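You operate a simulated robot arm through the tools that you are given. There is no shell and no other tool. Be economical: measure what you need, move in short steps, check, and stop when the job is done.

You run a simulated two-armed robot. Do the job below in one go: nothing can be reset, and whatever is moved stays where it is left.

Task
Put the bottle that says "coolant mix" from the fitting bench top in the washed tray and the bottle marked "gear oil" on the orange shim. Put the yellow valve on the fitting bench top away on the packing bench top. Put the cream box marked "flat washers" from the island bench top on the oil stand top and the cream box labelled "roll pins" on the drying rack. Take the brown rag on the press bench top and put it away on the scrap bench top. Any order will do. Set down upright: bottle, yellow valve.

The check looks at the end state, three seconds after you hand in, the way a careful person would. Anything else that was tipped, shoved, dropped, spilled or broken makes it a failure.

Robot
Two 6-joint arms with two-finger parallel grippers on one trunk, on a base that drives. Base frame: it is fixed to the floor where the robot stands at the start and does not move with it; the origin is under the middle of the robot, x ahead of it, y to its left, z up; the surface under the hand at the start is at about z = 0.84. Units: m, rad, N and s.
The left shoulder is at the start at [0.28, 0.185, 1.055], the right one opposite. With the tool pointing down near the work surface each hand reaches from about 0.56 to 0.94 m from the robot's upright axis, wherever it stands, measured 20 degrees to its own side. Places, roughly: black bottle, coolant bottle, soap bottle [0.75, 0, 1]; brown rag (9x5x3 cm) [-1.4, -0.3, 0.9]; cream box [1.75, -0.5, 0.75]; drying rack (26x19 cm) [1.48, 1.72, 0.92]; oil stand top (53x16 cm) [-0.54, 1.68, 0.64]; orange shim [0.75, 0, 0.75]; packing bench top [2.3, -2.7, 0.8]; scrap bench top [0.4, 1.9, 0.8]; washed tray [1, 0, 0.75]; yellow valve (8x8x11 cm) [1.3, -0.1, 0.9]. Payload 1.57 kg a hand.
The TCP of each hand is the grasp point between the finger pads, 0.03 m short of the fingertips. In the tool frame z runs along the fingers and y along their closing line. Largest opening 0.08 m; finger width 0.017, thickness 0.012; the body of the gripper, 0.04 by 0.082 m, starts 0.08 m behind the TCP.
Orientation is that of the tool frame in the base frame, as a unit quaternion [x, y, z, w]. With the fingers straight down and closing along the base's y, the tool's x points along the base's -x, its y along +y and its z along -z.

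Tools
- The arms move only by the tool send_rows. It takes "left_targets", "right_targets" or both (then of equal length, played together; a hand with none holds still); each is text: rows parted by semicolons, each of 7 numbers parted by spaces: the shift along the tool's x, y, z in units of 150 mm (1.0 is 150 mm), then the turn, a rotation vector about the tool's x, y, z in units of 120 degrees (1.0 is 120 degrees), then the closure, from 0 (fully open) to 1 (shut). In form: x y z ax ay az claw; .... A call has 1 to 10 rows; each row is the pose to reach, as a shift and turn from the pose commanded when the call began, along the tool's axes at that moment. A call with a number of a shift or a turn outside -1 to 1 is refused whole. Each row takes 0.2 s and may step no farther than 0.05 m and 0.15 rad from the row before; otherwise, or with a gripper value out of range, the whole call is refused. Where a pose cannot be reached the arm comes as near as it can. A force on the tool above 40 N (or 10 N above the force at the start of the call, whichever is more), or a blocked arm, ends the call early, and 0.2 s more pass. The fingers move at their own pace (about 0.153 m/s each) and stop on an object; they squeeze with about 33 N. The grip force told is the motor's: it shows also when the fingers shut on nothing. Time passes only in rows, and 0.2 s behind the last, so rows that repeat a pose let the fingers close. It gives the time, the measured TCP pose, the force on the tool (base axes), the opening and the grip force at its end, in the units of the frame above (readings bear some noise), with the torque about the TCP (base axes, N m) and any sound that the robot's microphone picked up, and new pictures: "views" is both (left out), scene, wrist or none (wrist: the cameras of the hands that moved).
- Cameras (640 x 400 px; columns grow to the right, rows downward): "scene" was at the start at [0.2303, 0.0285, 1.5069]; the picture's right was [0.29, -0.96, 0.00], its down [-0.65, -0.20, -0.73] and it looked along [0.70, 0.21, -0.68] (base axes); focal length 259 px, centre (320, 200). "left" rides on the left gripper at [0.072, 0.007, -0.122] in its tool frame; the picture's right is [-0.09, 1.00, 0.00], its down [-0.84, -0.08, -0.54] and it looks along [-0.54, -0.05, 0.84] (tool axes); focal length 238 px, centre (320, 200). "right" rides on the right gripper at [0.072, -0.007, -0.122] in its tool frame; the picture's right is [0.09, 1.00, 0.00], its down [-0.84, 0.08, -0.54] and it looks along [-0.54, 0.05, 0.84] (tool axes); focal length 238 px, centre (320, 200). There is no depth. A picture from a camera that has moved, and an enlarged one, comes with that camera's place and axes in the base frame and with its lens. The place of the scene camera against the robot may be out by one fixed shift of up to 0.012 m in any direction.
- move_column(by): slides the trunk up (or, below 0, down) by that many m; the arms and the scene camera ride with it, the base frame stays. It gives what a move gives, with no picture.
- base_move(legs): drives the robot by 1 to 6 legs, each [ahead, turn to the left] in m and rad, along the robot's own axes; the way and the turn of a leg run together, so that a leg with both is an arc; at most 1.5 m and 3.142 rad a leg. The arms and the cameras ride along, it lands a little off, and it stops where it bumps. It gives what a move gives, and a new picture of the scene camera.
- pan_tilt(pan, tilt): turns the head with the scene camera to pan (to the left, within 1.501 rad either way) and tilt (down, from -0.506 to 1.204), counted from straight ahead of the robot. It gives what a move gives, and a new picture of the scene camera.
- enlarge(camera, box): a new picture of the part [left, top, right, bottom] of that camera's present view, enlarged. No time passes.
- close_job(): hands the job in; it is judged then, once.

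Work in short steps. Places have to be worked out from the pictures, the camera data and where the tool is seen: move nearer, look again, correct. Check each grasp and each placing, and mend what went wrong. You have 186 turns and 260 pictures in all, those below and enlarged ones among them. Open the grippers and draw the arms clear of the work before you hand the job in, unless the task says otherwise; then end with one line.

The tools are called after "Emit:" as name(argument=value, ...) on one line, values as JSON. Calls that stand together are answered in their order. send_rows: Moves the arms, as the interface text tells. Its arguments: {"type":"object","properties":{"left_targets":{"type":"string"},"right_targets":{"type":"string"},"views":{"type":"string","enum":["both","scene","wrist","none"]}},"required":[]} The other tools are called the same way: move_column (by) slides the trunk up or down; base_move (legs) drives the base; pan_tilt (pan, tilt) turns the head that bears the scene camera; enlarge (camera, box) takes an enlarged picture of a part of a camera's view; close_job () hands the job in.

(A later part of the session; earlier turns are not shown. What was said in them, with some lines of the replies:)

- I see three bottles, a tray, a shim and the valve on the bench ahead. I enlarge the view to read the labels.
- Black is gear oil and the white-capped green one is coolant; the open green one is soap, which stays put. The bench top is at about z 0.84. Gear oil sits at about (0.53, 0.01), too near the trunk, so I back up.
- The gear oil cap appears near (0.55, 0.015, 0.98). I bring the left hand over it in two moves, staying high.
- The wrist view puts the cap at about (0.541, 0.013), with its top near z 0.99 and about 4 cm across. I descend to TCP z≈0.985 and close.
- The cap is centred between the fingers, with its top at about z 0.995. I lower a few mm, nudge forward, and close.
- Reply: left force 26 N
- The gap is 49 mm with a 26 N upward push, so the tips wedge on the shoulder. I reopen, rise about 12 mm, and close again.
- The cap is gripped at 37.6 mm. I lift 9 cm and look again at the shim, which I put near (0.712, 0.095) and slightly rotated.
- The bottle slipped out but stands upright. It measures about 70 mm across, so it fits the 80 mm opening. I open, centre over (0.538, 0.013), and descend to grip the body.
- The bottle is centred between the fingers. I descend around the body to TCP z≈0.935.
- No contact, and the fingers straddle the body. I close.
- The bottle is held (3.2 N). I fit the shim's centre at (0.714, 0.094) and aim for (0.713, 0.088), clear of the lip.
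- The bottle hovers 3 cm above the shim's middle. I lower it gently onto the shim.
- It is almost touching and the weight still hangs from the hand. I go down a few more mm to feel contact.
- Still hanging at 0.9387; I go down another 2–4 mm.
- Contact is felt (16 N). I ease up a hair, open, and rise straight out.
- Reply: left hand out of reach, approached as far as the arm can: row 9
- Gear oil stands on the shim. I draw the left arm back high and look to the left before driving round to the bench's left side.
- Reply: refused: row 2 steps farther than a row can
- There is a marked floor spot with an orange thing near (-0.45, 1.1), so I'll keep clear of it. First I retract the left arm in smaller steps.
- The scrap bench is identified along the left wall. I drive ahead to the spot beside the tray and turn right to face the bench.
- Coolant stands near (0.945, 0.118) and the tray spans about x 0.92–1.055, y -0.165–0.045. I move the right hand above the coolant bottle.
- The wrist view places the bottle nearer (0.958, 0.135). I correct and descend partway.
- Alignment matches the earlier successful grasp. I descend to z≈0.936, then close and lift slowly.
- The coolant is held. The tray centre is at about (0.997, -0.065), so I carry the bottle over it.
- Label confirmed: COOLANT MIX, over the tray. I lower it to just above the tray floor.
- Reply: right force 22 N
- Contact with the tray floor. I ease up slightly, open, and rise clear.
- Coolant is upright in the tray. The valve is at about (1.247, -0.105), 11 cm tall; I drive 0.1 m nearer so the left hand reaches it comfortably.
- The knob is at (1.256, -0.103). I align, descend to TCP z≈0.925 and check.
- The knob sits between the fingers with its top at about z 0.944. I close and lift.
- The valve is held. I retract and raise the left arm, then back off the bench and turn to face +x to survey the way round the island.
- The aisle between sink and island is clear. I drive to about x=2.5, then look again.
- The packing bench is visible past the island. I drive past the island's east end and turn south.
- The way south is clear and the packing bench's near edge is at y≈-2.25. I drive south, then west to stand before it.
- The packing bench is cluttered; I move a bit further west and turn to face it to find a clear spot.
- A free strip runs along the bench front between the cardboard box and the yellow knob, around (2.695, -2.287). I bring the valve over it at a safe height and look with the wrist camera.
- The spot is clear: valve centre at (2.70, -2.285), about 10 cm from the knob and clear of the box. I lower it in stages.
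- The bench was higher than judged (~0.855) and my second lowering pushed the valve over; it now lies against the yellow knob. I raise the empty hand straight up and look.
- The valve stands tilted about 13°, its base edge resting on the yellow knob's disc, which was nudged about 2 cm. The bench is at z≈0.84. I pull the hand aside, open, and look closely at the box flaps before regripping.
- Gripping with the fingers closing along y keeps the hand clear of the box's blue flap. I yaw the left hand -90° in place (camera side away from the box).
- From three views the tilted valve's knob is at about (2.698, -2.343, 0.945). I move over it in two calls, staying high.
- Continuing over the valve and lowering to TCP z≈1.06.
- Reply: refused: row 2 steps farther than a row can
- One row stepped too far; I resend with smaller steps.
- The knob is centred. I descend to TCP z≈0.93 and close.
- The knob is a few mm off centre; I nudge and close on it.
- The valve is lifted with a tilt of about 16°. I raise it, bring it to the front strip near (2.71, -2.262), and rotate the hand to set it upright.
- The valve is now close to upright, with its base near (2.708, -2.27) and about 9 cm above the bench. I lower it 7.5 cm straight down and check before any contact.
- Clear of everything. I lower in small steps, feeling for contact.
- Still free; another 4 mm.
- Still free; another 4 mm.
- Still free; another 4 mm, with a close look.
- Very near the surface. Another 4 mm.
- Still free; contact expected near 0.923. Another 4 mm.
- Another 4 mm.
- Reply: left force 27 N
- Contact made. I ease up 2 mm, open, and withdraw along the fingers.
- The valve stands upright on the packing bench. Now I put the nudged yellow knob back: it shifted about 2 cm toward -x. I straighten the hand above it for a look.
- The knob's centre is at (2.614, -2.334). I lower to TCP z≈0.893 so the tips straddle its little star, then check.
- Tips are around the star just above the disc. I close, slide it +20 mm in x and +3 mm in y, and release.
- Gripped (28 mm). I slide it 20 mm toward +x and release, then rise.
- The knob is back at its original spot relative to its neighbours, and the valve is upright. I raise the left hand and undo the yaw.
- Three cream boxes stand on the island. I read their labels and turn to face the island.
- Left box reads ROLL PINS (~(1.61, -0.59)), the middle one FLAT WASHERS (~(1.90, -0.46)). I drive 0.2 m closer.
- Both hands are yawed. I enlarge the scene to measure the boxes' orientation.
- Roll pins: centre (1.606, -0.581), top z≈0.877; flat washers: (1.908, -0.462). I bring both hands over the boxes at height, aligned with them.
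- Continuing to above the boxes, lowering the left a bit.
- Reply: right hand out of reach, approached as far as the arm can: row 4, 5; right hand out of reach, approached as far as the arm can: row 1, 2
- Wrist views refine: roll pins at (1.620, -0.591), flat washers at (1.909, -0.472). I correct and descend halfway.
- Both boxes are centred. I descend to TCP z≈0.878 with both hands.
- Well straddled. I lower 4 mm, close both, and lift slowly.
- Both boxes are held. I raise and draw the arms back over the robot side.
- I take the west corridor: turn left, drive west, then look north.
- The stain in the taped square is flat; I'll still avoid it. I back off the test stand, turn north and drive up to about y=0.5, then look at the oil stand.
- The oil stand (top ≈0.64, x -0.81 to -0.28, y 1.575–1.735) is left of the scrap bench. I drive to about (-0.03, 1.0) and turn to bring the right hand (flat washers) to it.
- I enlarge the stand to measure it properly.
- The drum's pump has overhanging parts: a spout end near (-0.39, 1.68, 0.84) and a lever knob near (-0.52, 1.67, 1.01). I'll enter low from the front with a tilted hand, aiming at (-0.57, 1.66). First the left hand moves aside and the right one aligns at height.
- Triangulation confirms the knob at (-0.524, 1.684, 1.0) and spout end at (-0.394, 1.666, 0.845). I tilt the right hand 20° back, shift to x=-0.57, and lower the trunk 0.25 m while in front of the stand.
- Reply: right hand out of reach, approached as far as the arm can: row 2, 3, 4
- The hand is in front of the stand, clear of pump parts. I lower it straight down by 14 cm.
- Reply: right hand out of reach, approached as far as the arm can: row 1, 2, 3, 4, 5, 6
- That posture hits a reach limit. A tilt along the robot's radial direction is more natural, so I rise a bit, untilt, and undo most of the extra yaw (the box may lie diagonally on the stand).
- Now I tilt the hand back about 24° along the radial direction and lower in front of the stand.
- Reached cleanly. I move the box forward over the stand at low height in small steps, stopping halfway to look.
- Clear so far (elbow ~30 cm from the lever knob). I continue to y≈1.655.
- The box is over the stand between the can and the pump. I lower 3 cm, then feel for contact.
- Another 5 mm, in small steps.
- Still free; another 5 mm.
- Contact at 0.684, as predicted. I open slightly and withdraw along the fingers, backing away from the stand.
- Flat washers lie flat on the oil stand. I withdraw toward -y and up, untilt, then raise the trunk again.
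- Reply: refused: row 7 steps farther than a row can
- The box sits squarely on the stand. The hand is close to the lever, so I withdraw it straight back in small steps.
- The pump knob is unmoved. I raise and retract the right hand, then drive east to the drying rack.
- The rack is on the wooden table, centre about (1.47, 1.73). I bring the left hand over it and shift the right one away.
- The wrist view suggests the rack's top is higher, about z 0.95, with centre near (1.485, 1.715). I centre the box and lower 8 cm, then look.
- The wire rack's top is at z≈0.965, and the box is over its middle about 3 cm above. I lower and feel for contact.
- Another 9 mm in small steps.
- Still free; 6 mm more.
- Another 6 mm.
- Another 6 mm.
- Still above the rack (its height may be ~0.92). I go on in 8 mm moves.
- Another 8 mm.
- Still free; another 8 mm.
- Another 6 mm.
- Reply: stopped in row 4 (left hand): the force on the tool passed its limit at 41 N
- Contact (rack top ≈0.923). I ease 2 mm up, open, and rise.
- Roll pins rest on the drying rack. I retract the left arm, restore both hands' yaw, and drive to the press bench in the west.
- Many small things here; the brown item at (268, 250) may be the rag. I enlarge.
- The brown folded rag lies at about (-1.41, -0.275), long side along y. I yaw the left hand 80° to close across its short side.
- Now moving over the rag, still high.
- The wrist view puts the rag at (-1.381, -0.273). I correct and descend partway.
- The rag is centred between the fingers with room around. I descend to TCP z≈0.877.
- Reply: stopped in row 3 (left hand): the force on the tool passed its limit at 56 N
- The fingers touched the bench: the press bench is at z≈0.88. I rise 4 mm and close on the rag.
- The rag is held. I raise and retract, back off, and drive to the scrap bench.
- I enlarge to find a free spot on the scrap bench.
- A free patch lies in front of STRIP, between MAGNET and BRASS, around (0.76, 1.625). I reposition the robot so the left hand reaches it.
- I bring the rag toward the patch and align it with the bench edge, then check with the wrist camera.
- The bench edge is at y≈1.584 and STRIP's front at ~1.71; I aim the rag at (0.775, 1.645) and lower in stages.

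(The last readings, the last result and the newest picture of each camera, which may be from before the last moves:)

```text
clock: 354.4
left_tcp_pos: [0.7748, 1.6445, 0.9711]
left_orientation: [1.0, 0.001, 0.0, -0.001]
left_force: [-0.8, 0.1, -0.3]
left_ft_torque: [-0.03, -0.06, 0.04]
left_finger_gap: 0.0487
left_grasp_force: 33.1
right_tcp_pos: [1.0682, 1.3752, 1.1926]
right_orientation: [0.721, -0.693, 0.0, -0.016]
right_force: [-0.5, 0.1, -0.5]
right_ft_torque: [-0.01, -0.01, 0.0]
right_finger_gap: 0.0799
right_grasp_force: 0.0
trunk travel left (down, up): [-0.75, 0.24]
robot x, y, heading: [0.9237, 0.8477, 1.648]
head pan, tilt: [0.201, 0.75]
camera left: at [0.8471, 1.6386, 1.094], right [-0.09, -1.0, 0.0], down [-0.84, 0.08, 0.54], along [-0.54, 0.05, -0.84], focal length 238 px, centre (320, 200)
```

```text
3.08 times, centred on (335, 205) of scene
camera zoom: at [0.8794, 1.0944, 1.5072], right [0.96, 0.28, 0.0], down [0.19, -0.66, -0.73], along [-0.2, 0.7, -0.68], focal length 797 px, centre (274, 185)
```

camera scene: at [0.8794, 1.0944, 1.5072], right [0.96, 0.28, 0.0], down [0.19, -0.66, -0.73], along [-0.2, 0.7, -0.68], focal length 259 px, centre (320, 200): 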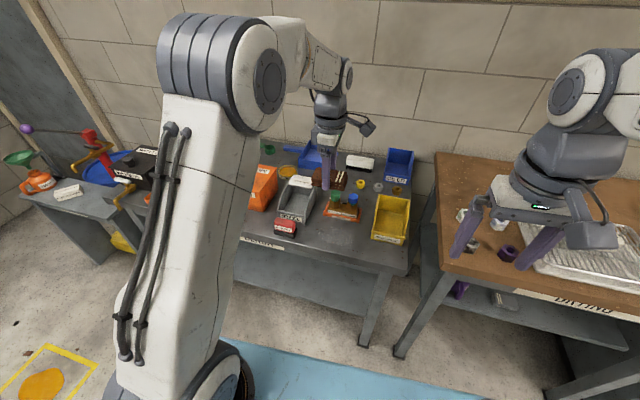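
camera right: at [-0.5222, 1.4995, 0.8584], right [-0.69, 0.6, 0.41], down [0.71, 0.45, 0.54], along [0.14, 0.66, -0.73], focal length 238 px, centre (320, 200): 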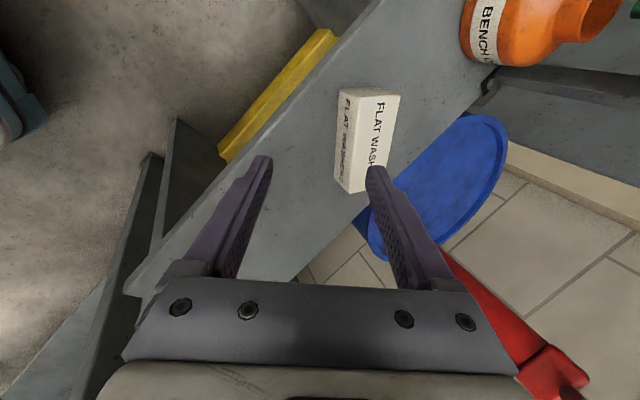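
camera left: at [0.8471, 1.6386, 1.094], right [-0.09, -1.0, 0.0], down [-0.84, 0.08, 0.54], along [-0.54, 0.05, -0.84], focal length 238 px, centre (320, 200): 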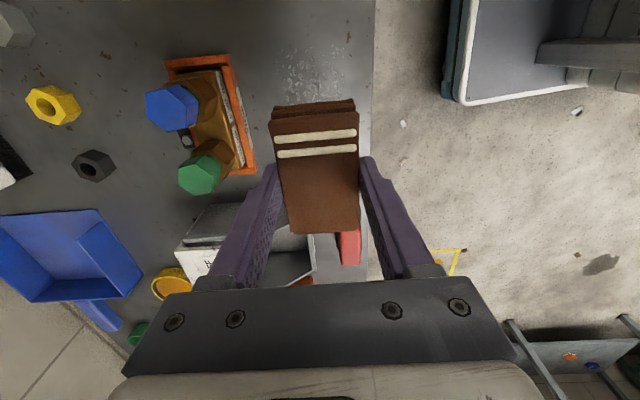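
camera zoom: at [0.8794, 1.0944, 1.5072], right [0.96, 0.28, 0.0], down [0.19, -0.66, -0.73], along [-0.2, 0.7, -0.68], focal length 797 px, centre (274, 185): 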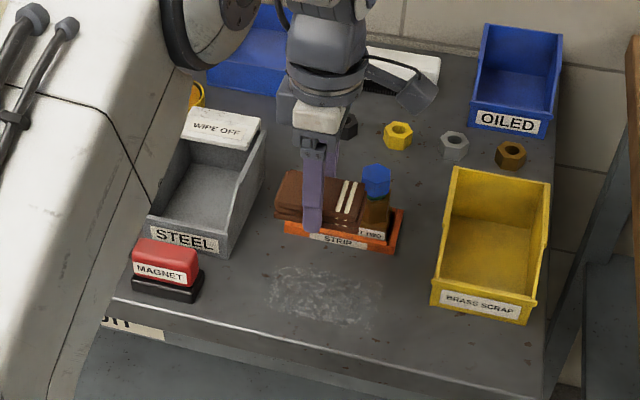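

Well placed between the neighbours. I lower 7 cm, then feel for contact.

Emit:
send_rows(left_targets="0 0 0.15 0 0 0 1; 0 0 0.3 0 0 0 1; 0 0 0.45 0 0 0 1; 0 0 0.55 0 0 0 1; 0 0 0.55 0 0 0 1", views="none")

```text
clock: 355.6
left_tcp_pos: [0.7735, 1.6466, 0.8898]
left_orientation: [1.0, 0.0, 0.0, 0.0]
left_force: [-0.5, 0.4, -0.3]
left_ft_torque: [0.02, -0.02, -0.02]
left_finger_gap: 0.0487
left_grasp_force: 32.8
right_tcp_pos: [1.0664, 1.3763, 1.1925]
right_orientation: [0.72, -0.694, 0.001, -0.016]
right_force: [0.6, -0.4, 0.5]
right_ft_torque: [0.0, 0.02, -0.03]
right_finger_gap: 0.0799
right_grasp_force: 0.1
trunk travel left (down, up): [-0.75, 0.24]
robot x, y, heading: [0.9243, 0.8477, 1.65]
head pan, tilt: [0.201, 0.75]
```

Another 8 mm.

Emit:
send_rows(left_targets="0 0 0.02 0 0 0 1; 0 0 0.02 0 0 0 1; 0 0 0.04 0 0 0 1; 0 0 0.04 0 0 0 1; 0 0 0.055 0 0 0 1; 0 0 0.055 0 0 0 1", views="wrist")

Emit:
enlarge(camera="scene", box=[270, 170, 390, 260])

```text
clock: 357.0
left_tcp_pos: [0.7756, 1.6451, 0.8825]
left_orientation: [1.0, 0.0, 0.0, -0.002]
left_force: [-0.3, 0.4, -0.1]
left_ft_torque: [0.05, 0.0, -0.01]
left_finger_gap: 0.0487
left_grasp_force: 32.3
right_tcp_pos: [1.0667, 1.3744, 1.193]
right_orientation: [0.721, -0.693, -0.001, -0.016]
right_force: [-0.1, 0.8, -0.9]
right_ft_torque: [0.02, -0.01, -0.01]
right_finger_gap: 0.0799
right_grasp_force: 0.0
trunk travel left (down, up): [-0.75, 0.24]
robot x, y, heading: [0.9263, 0.8499, 1.649]
head pan, tilt: [0.201, 0.75]
camera left: at [0.8465, 1.6394, 1.0035], right [-0.09, -1.0, 0.0], down [-0.84, 0.08, 0.54], along [-0.54, 0.05, -0.84], focal length 238 px, centre (320, 200)
```

left: 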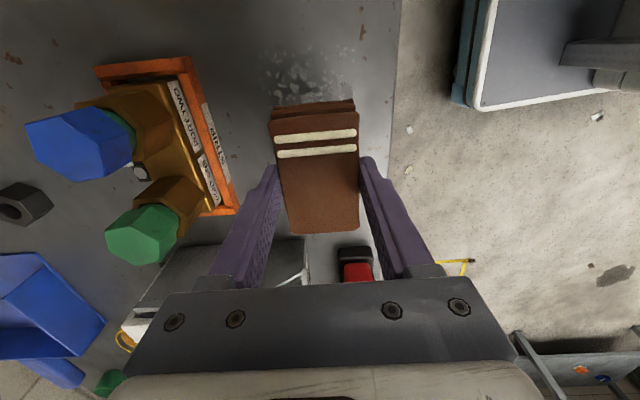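

```text
4.44 times, centred on (330, 215) of scene
camera zoom: at [0.8794, 1.0943, 1.5072], right [0.96, 0.28, 0.0], down [0.19, -0.66, -0.73], along [-0.2, 0.7, -0.68], focal length 1151 px, centre (276, 133)
```

zoom: 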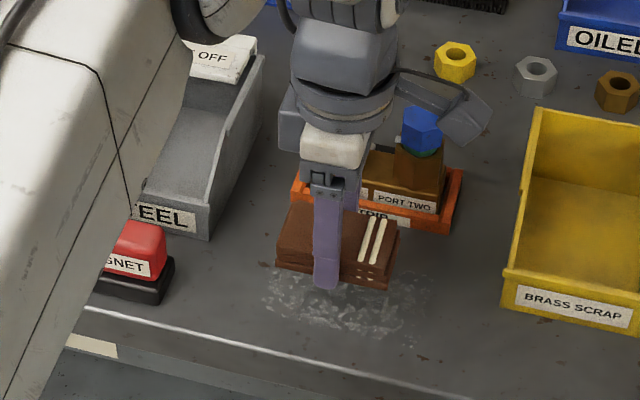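

Nearly down. Another 6 mm.

Emit:
send_rows(left_targets="0 0 0.02 0 0 0 1; 0 0 0.02 0 0 0 1; 0 0 0.04 0 0 0 1; 0 0 0.04 0 0 0 1", views="none")

```text
clock: 358.0
left_tcp_pos: [0.7759, 1.6449, 0.876]
left_orientation: [1.0, 0.001, 0.0, -0.001]
left_force: [-0.2, -0.1, -0.9]
left_ft_torque: [0.0, -0.03, -0.01]
left_finger_gap: 0.0486
left_grasp_force: 33.1
right_tcp_pos: [1.067, 1.3745, 1.1925]
right_orientation: [0.721, -0.693, 0.0, -0.016]
right_force: [-0.4, 0.2, 0.7]
right_ft_torque: [0.0, 0.01, 0.03]
right_finger_gap: 0.0801
right_grasp_force: 0.1
trunk travel left (down, up): [-0.75, 0.24]
robot x, y, heading: [0.9247, 0.8503, 1.648]
head pan, tilt: [0.201, 0.75]
```

Another 5 mm.

Emit:
send_rows(left_targets="0 0 0.016 0 0 0 1; 0 0 0.016 0 0 0 1; 0 0 0.032 0 0 0 1; 0 0 0.032 0 0 0 1", views="none")

```text
clock: 359.0
left_tcp_pos: [0.7757, 1.6457, 0.8718]
left_orientation: [1.0, 0.0, 0.0, -0.001]
left_force: [0.3, -0.6, -1.3]
left_ft_torque: [-0.04, -0.02, 0.0]
left_finger_gap: 0.0486
left_grasp_force: 33.3
right_tcp_pos: [1.0675, 1.3761, 1.1927]
right_orientation: [0.721, -0.693, -0.001, -0.016]
right_force: [-0.6, -0.2, -0.4]
right_ft_torque: [0.03, 0.0, -0.04]
right_finger_gap: 0.0801
right_grasp_force: 0.1
trunk travel left (down, up): [-0.75, 0.24]
robot x, y, heading: [0.9187, 0.8509, 1.65]
head pan, tilt: [0.201, 0.75]
```

Another 4 mm.

Emit:
send_rows(left_targets="0 0 0.013 0 0 0 1; 0 0 0.013 0 0 0 1; 0 0 0.026 0 0 0 1; 0 0 0.026 0 0 0 1", views="none")

```text
clock: 360.0
left_tcp_pos: [0.776, 1.6444, 0.8682]
left_orientation: [1.0, 0.001, 0.001, 0.0]
left_force: [0.2, -0.2, 0.2]
left_ft_torque: [-0.02, -0.01, -0.03]
left_finger_gap: 0.0489
left_grasp_force: 33.1
right_tcp_pos: [1.0678, 1.3753, 1.1927]
right_orientation: [0.72, -0.693, 0.0, -0.016]
right_force: [1.1, -0.5, 0.8]
right_ft_torque: [0.01, 0.0, -0.06]
right_finger_gap: 0.0803
right_grasp_force: 0.1
trunk travel left (down, up): [-0.75, 0.24]
robot x, y, heading: [0.9214, 0.8509, 1.648]
head pan, tilt: [0.201, 0.75]
```

Still no contact, so this bench is lower. Another 8 mm.

Emit:
send_rows(left_targets="0 0 0.018 0 0 0 1; 0 0 0.018 0 0 0 1; 0 0 0.036 0 0 0 1; 0 0 0.036 0 0 0 1; 0 0 0.054 0 0 0 1; 0 0 0.054 0 0 0 1", views="none")

Emit:
enlarge(camera="scene", box=[290, 180, 380, 250])

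```text
clock: 361.4
left_tcp_pos: [0.7767, 1.6449, 0.86]
left_orientation: [1.0, 0.001, 0.0, -0.001]
left_force: [0.7, 0.2, 0.3]
left_ft_torque: [0.01, -0.01, 0.02]
left_finger_gap: 0.0486
left_grasp_force: 33.6
right_tcp_pos: [1.0675, 1.3765, 1.1929]
right_orientation: [0.72, -0.694, 0.0, -0.016]
right_force: [0.3, 0.2, 0.5]
right_ft_torque: [0.0, 0.02, 0.03]
right_finger_gap: 0.08
right_grasp_force: 0.0
trunk travel left (down, up): [-0.75, 0.24]
robot x, y, heading: [0.9226, 0.853, 1.652]
head pan, tilt: [0.201, 0.75]
```

```text
5.71 times, centred on (335, 215) of scene
camera zoom: at [0.8794, 1.0943, 1.5072], right [0.96, 0.28, 0.0], down [0.19, -0.66, -0.73], along [-0.2, 0.7, -0.68], focal length 1480 px, centre (234, 114)
```

zoom: 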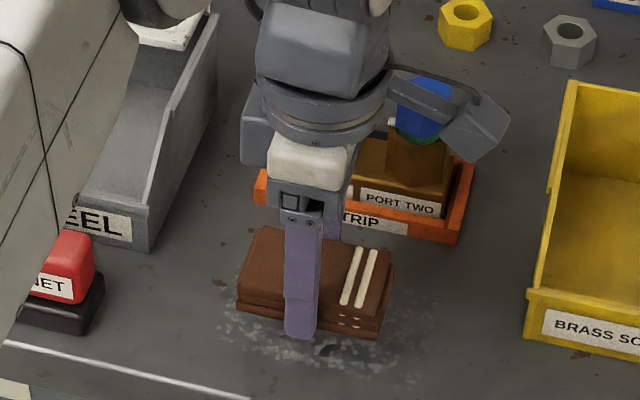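

Close to the surface by the shadow; another 8 mm in fine steps.

Emit:
send_rows(left_targets="0 0 0.018 0 0 0 1; 0 0 0.018 0 0 0 1; 0 0 0.036 0 0 0 1; 0 0 0.036 0 0 0 1; 0 0 0.054 0 0 0 1; 0 0 0.054 0 0 0 1", views="none")

```text
clock: 362.8
left_tcp_pos: [0.7744, 1.644, 0.8526]
left_orientation: [1.0, 0.0, 0.0, -0.001]
left_force: [-0.3, 0.2, -0.5]
left_ft_torque: [0.0, 0.03, -0.01]
left_finger_gap: 0.0487
left_grasp_force: 33.1
right_tcp_pos: [1.0671, 1.3759, 1.1934]
right_orientation: [0.72, -0.693, -0.001, -0.016]
right_force: [0.8, -0.6, 0.5]
right_ft_torque: [-0.01, -0.02, -0.03]
right_finger_gap: 0.0803
right_grasp_force: 0.2
trunk travel left (down, up): [-0.75, 0.24]
robot x, y, heading: [0.9229, 0.8488, 1.65]
head pan, tilt: [0.201, 0.75]
```

Another 8 mm.

Emit:
send_rows(left_targets="0 0 0.018 0 0 0 1; 0 0 0.018 0 0 0 1; 0 0 0.036 0 0 0 1; 0 0 0.036 0 0 0 1; 0 0 0.054 0 0 0 1; 0 0 0.054 0 0 0 1", views="wrist")

Emit:
enlarge(camera="scene", box=[290, 180, 380, 250])

```text
clock: 364.2
left_tcp_pos: [0.7751, 1.6452, 0.8442]
left_orientation: [1.0, 0.0, 0.0, 0.0]
left_force: [0.4, 1.0, 0.2]
left_ft_torque: [-0.01, -0.02, 0.02]
left_finger_gap: 0.0488
left_grasp_force: 32.7
right_tcp_pos: [1.0673, 1.376, 1.1927]
right_orientation: [0.72, -0.694, 0.0, -0.016]
right_force: [-0.6, 0.2, 0.4]
right_ft_torque: [0.01, -0.01, 0.0]
right_finger_gap: 0.0798
right_grasp_force: 0.0
trunk travel left (down, up): [-0.75, 0.24]
robot x, y, heading: [0.9261, 0.852, 1.649]
head pan, tilt: [0.201, 0.75]
camera left: at [0.8475, 1.6385, 0.9655], right [-0.09, -1.0, 0.0], down [-0.84, 0.08, 0.54], along [-0.54, 0.05, -0.84], focal length 238 px, centre (320, 200)
```

left: 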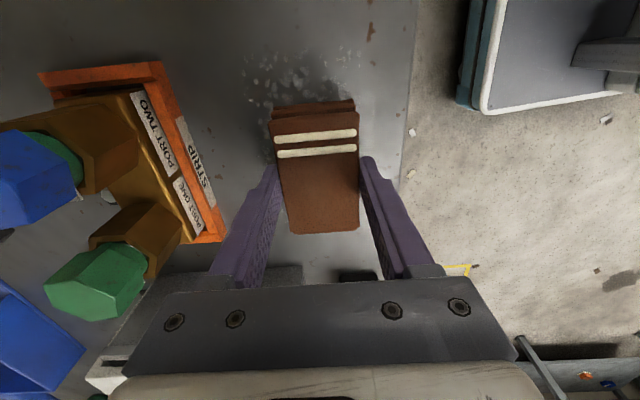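

```text
5.71 times, centred on (335, 215) of scene
camera zoom: at [0.8794, 1.0943, 1.5072], right [0.96, 0.28, 0.0], down [0.19, -0.66, -0.73], along [-0.2, 0.7, -0.68], focal length 1480 px, centre (234, 114)
```

zoom: 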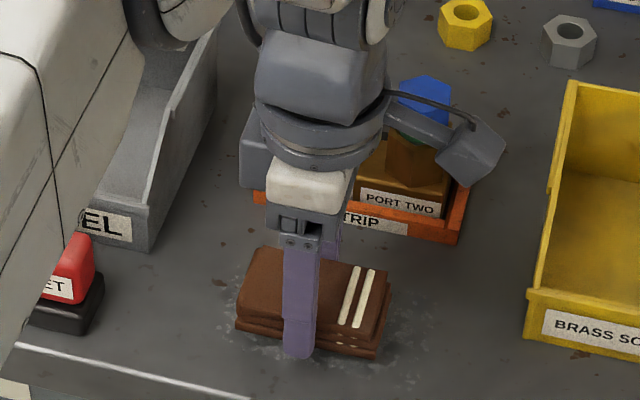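

Rag bottom is at ≈0.812; the bench is likely at 0.80. Another 8 mm.

Emit:
send_rows(left_targets="0 0 0.018 0 0 0 1; 0 0 0.018 0 0 0 1; 0 0 0.036 0 0 0 1; 0 0 0.036 0 0 0 1; 0 0 0.054 0 0 0 1; 0 0 0.054 0 0 0 1", views="none")

```text
clock: 365.6
left_tcp_pos: [0.7753, 1.6444, 0.834]
left_orientation: [1.0, 0.0, -0.001, -0.002]
left_force: [0.3, -1.4, -0.5]
left_ft_torque: [0.01, -0.02, 0.02]
left_finger_gap: 0.0491
left_grasp_force: 32.8
right_tcp_pos: [1.0672, 1.3755, 1.1938]
right_orientation: [0.72, -0.693, 0.0, -0.015]
right_force: [0.4, -0.2, 0.7]
right_ft_torque: [-0.01, 0.0, -0.02]
right_finger_gap: 0.0799
right_grasp_force: 0.1
trunk travel left (down, up): [-0.75, 0.24]
robot x, y, heading: [0.9227, 0.8514, 1.647]
head pan, tilt: [0.201, 0.75]
```

Another 5 mm.

Emit:
send_rows(left_targets="0 0 0.016 0 0 0 1; 0 0 0.016 0 0 0 1; 0 0 0.032 0 0 0 1; 0 0 0.032 0 0 0 1", views="none")

```text
clock: 366.6
left_tcp_pos: [0.7765, 1.6447, 0.8308]
left_orientation: [1.0, 0.001, 0.0, -0.002]
left_force: [0.0, -2.7, 9.2]
left_ft_torque: [-0.24, -0.08, -0.01]
left_finger_gap: 0.0486
left_grasp_force: 32.8
right_tcp_pos: [1.0671, 1.374, 1.1948]
right_orientation: [0.72, -0.694, 0.0, -0.016]
right_force: [0.3, 0.2, 0.3]
right_ft_torque: [0.01, 0.02, 0.01]
right_finger_gap: 0.08
right_grasp_force: 0.0
trunk travel left (down, up): [-0.75, 0.24]
robot x, y, heading: [0.9236, 0.8495, 1.65]
head pan, tilt: [0.201, 0.75]
```

Contact at last. I open moderately and rise straight up.

Emit:
send_rows(left_targets="0 0 -0.008 0 0 0 1; 0 0 -0.008 0 0 0 0.6; 0 0 -0.008 0 0 0 0.25; 0 0 -0.008 0 0 0 0.25; 0 0 -0.15 0 0 0 0.25; 0 0 -0.4 0 0 0 0.25; 0 0 -0.65 0 0 0 0.2; 0 0 -0.9 0 0 0 0.2; 0 0.2 -1 0 0 0 0; 0 0.5 -1 0 0 0 0", views="none")

Emit:
send_rows(left_targets="0 0.2 -0.2 0 0 0 0; 0 0.4 -0.4 0 0 0 0; 0 0.6 -0.6 0 0 0 0; 0 0.8 -0.8 0 0 0 0; 0 1 -1 0 0 0 0", views="scene")

Emit:
enlarge(camera="scene", box=[240, 140, 430, 270])

```text
clock: 368.8
left_tcp_pos: [0.7748, 1.566, 0.9828]
left_orientation: [1.0, 0.001, 0.0, 0.0]
left_force: [0.0, 0.3, 0.5]
left_ft_torque: [-0.03, 0.0, 0.01]
left_finger_gap: 0.0798
left_grasp_force: 0.1
right_tcp_pos: [1.067, 1.3756, 1.1923]
right_orientation: [0.721, -0.693, 0.001, -0.016]
right_force: [-0.4, -0.4, 0.6]
right_ft_torque: [0.01, -0.01, 0.0]
right_finger_gap: 0.08
right_grasp_force: 0.1
trunk travel left (down, up): [-0.75, 0.24]
robot x, y, heading: [0.9279, 0.8492, 1.654]
head pan, tilt: [0.201, 0.75]
```

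```text
clock: 370.0
left_tcp_pos: [0.7743, 1.4222, 1.1307]
left_orientation: [1.0, -0.001, 0.0, -0.001]
left_force: [-0.3, 0.7, 0.4]
left_ft_torque: [-0.01, 0.02, -0.03]
left_finger_gap: 0.0798
left_grasp_force: 0.1
right_tcp_pos: [1.0679, 1.3765, 1.1926]
right_orientation: [0.72, -0.694, 0.0, -0.016]
right_force: [-0.2, -0.4, -0.1]
right_ft_torque: [-0.01, 0.03, 0.0]
right_finger_gap: 0.0799
right_grasp_force: 0.1
trunk travel left (down, up): [-0.75, 0.24]
robot x, y, heading: [0.922, 0.8527, 1.651]
head pan, tilt: [0.201, 0.75]
camera scene: at [0.8794, 1.0946, 1.5071], right [0.96, 0.28, 0.0], down [0.19, -0.66, -0.73], along [-0.2, 0.7, -0.68], focal length 259 px, centre (320, 200)
```

scene: 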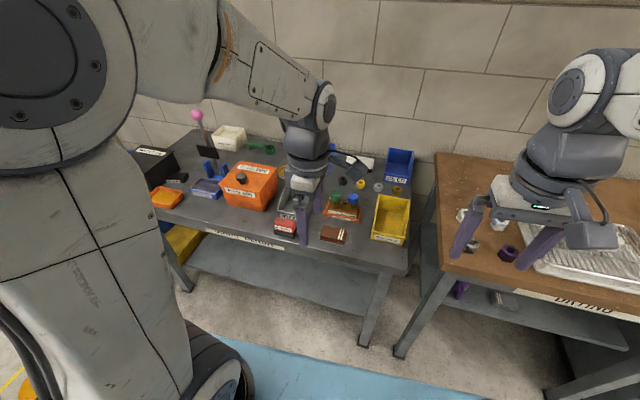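

```text
3.08 times, centred on (335, 205) of scene
camera zoom: at [0.8794, 1.0946, 1.5071], right [0.96, 0.28, 0.0], down [0.19, -0.66, -0.73], along [-0.2, 0.7, -0.68], focal length 797 px, centre (274, 185)
```

zoom: 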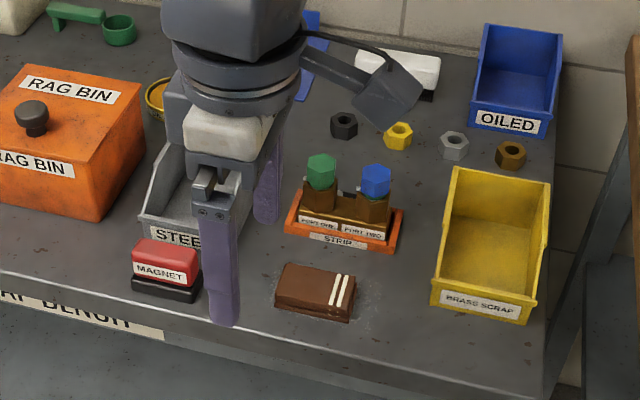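

The rag lies on the scrap bench top. I back off a little and do a final check of the drying rack.

Emit:
base_move(legs=[[-0.12, 0]])

Emit:
pan_tilt(pan=-0.45, tilt=0.6)

```text
clock: 371.2
left_tcp_pos: [0.7868, 1.3034, 1.1306]
left_orientation: [1.0, -0.002, 0.0, -0.001]
left_force: [-0.2, -0.5, 0.4]
left_ft_torque: [-0.02, 0.04, -0.01]
left_finger_gap: 0.0799
left_grasp_force: 0.1
right_tcp_pos: [1.0799, 1.2553, 1.1931]
right_orientation: [0.719, -0.695, 0.0, -0.015]
right_force: [-0.2, 0.5, -0.1]
right_ft_torque: [-0.02, 0.01, -0.03]
right_finger_gap: 0.08
right_grasp_force: 0.1
trunk travel left (down, up): [-0.75, 0.24]
robot x, y, heading: [0.9315, 0.7286, 1.654]
head pan, tilt: [0.201, 0.75]
camera scene: at [0.8897, 0.9756, 1.5071], right [0.96, 0.27, 0.0], down [0.19, -0.66, -0.73], along [-0.2, 0.7, -0.68], focal length 259 px, centre (320, 200)
```

scene: 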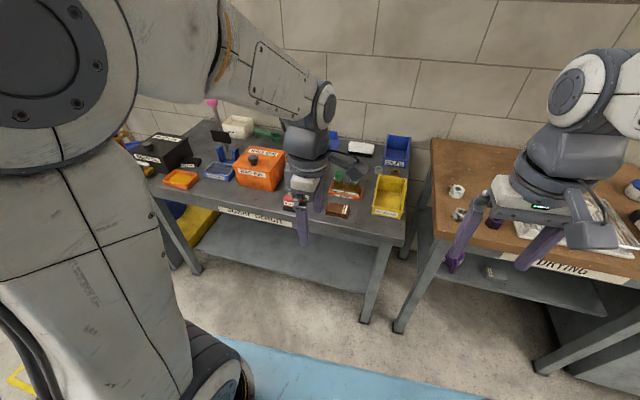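

```text
clock: 372.2
left_tcp_pos: [0.7861, 1.3037, 1.1312]
left_orientation: [1.0, -0.002, -0.001, -0.001]
left_force: [0.1, 0.3, -0.3]
left_ft_torque: [0.05, -0.03, -0.03]
left_finger_gap: 0.0799
left_grasp_force: 0.0
right_tcp_pos: [1.0801, 1.2555, 1.1936]
right_orientation: [0.719, -0.695, -0.001, -0.016]
right_force: [0.4, 0.2, -0.1]
right_ft_torque: [-0.04, -0.03, 0.05]
right_finger_gap: 0.0804
right_grasp_force: 0.1
trunk travel left (down, up): [-0.75, 0.24]
robot x, y, heading: [0.9333, 0.733, 1.648]
head pan, tilt: [-0.45, 0.6]
camera scene: at [0.9446, 0.9776, 1.5201], right [0.93, -0.36, 0.0], down [-0.21, -0.53, -0.82], along [0.3, 0.77, -0.57], focal length 259 px, centre (320, 200)
```

scene: 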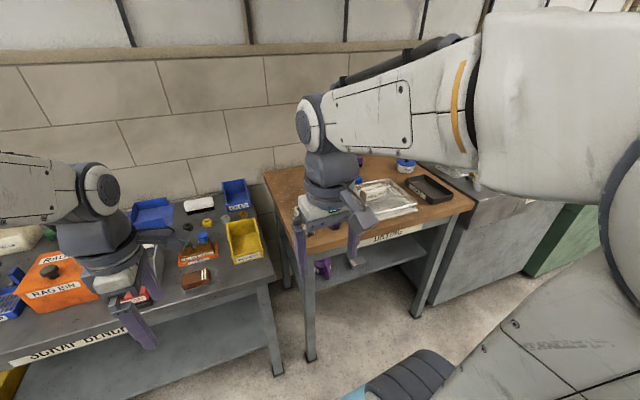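

I enlarge the rack to verify the box.

Emit:
enlarge(camera="scene", box=[330, 150, 470, 240])

```text
4.44 times, centred on (400, 195) of scene
camera zoom: at [0.9446, 0.9776, 1.5201], right [0.93, -0.36, 0.0], down [-0.21, -0.53, -0.82], along [0.3, 0.77, -0.57], focal length 1151 px, centre (-36, 222)
```

zoom: 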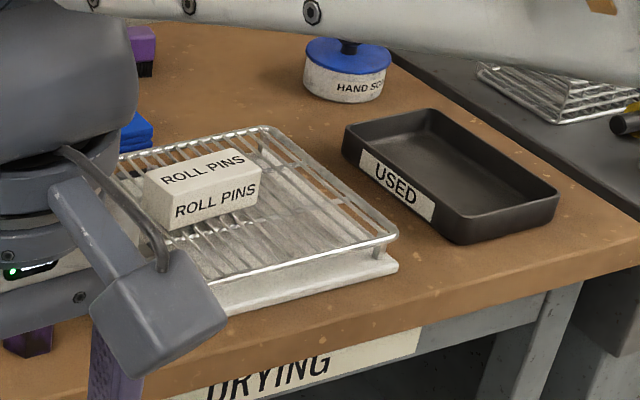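

The roll pins sit flat on the rack. All six items are placed, the grippers are open and the arms are clear, so I hand in.

Emit:
close_job()

```text
The job is handed in.
```

All six items are where you asked, with the bottles and the valve upright, but I knocked the valve over once on the packing bench: it pushed a yellow knob there about 2 cm, and I stood the valve up and slid the knob back to its original spot before handing in.
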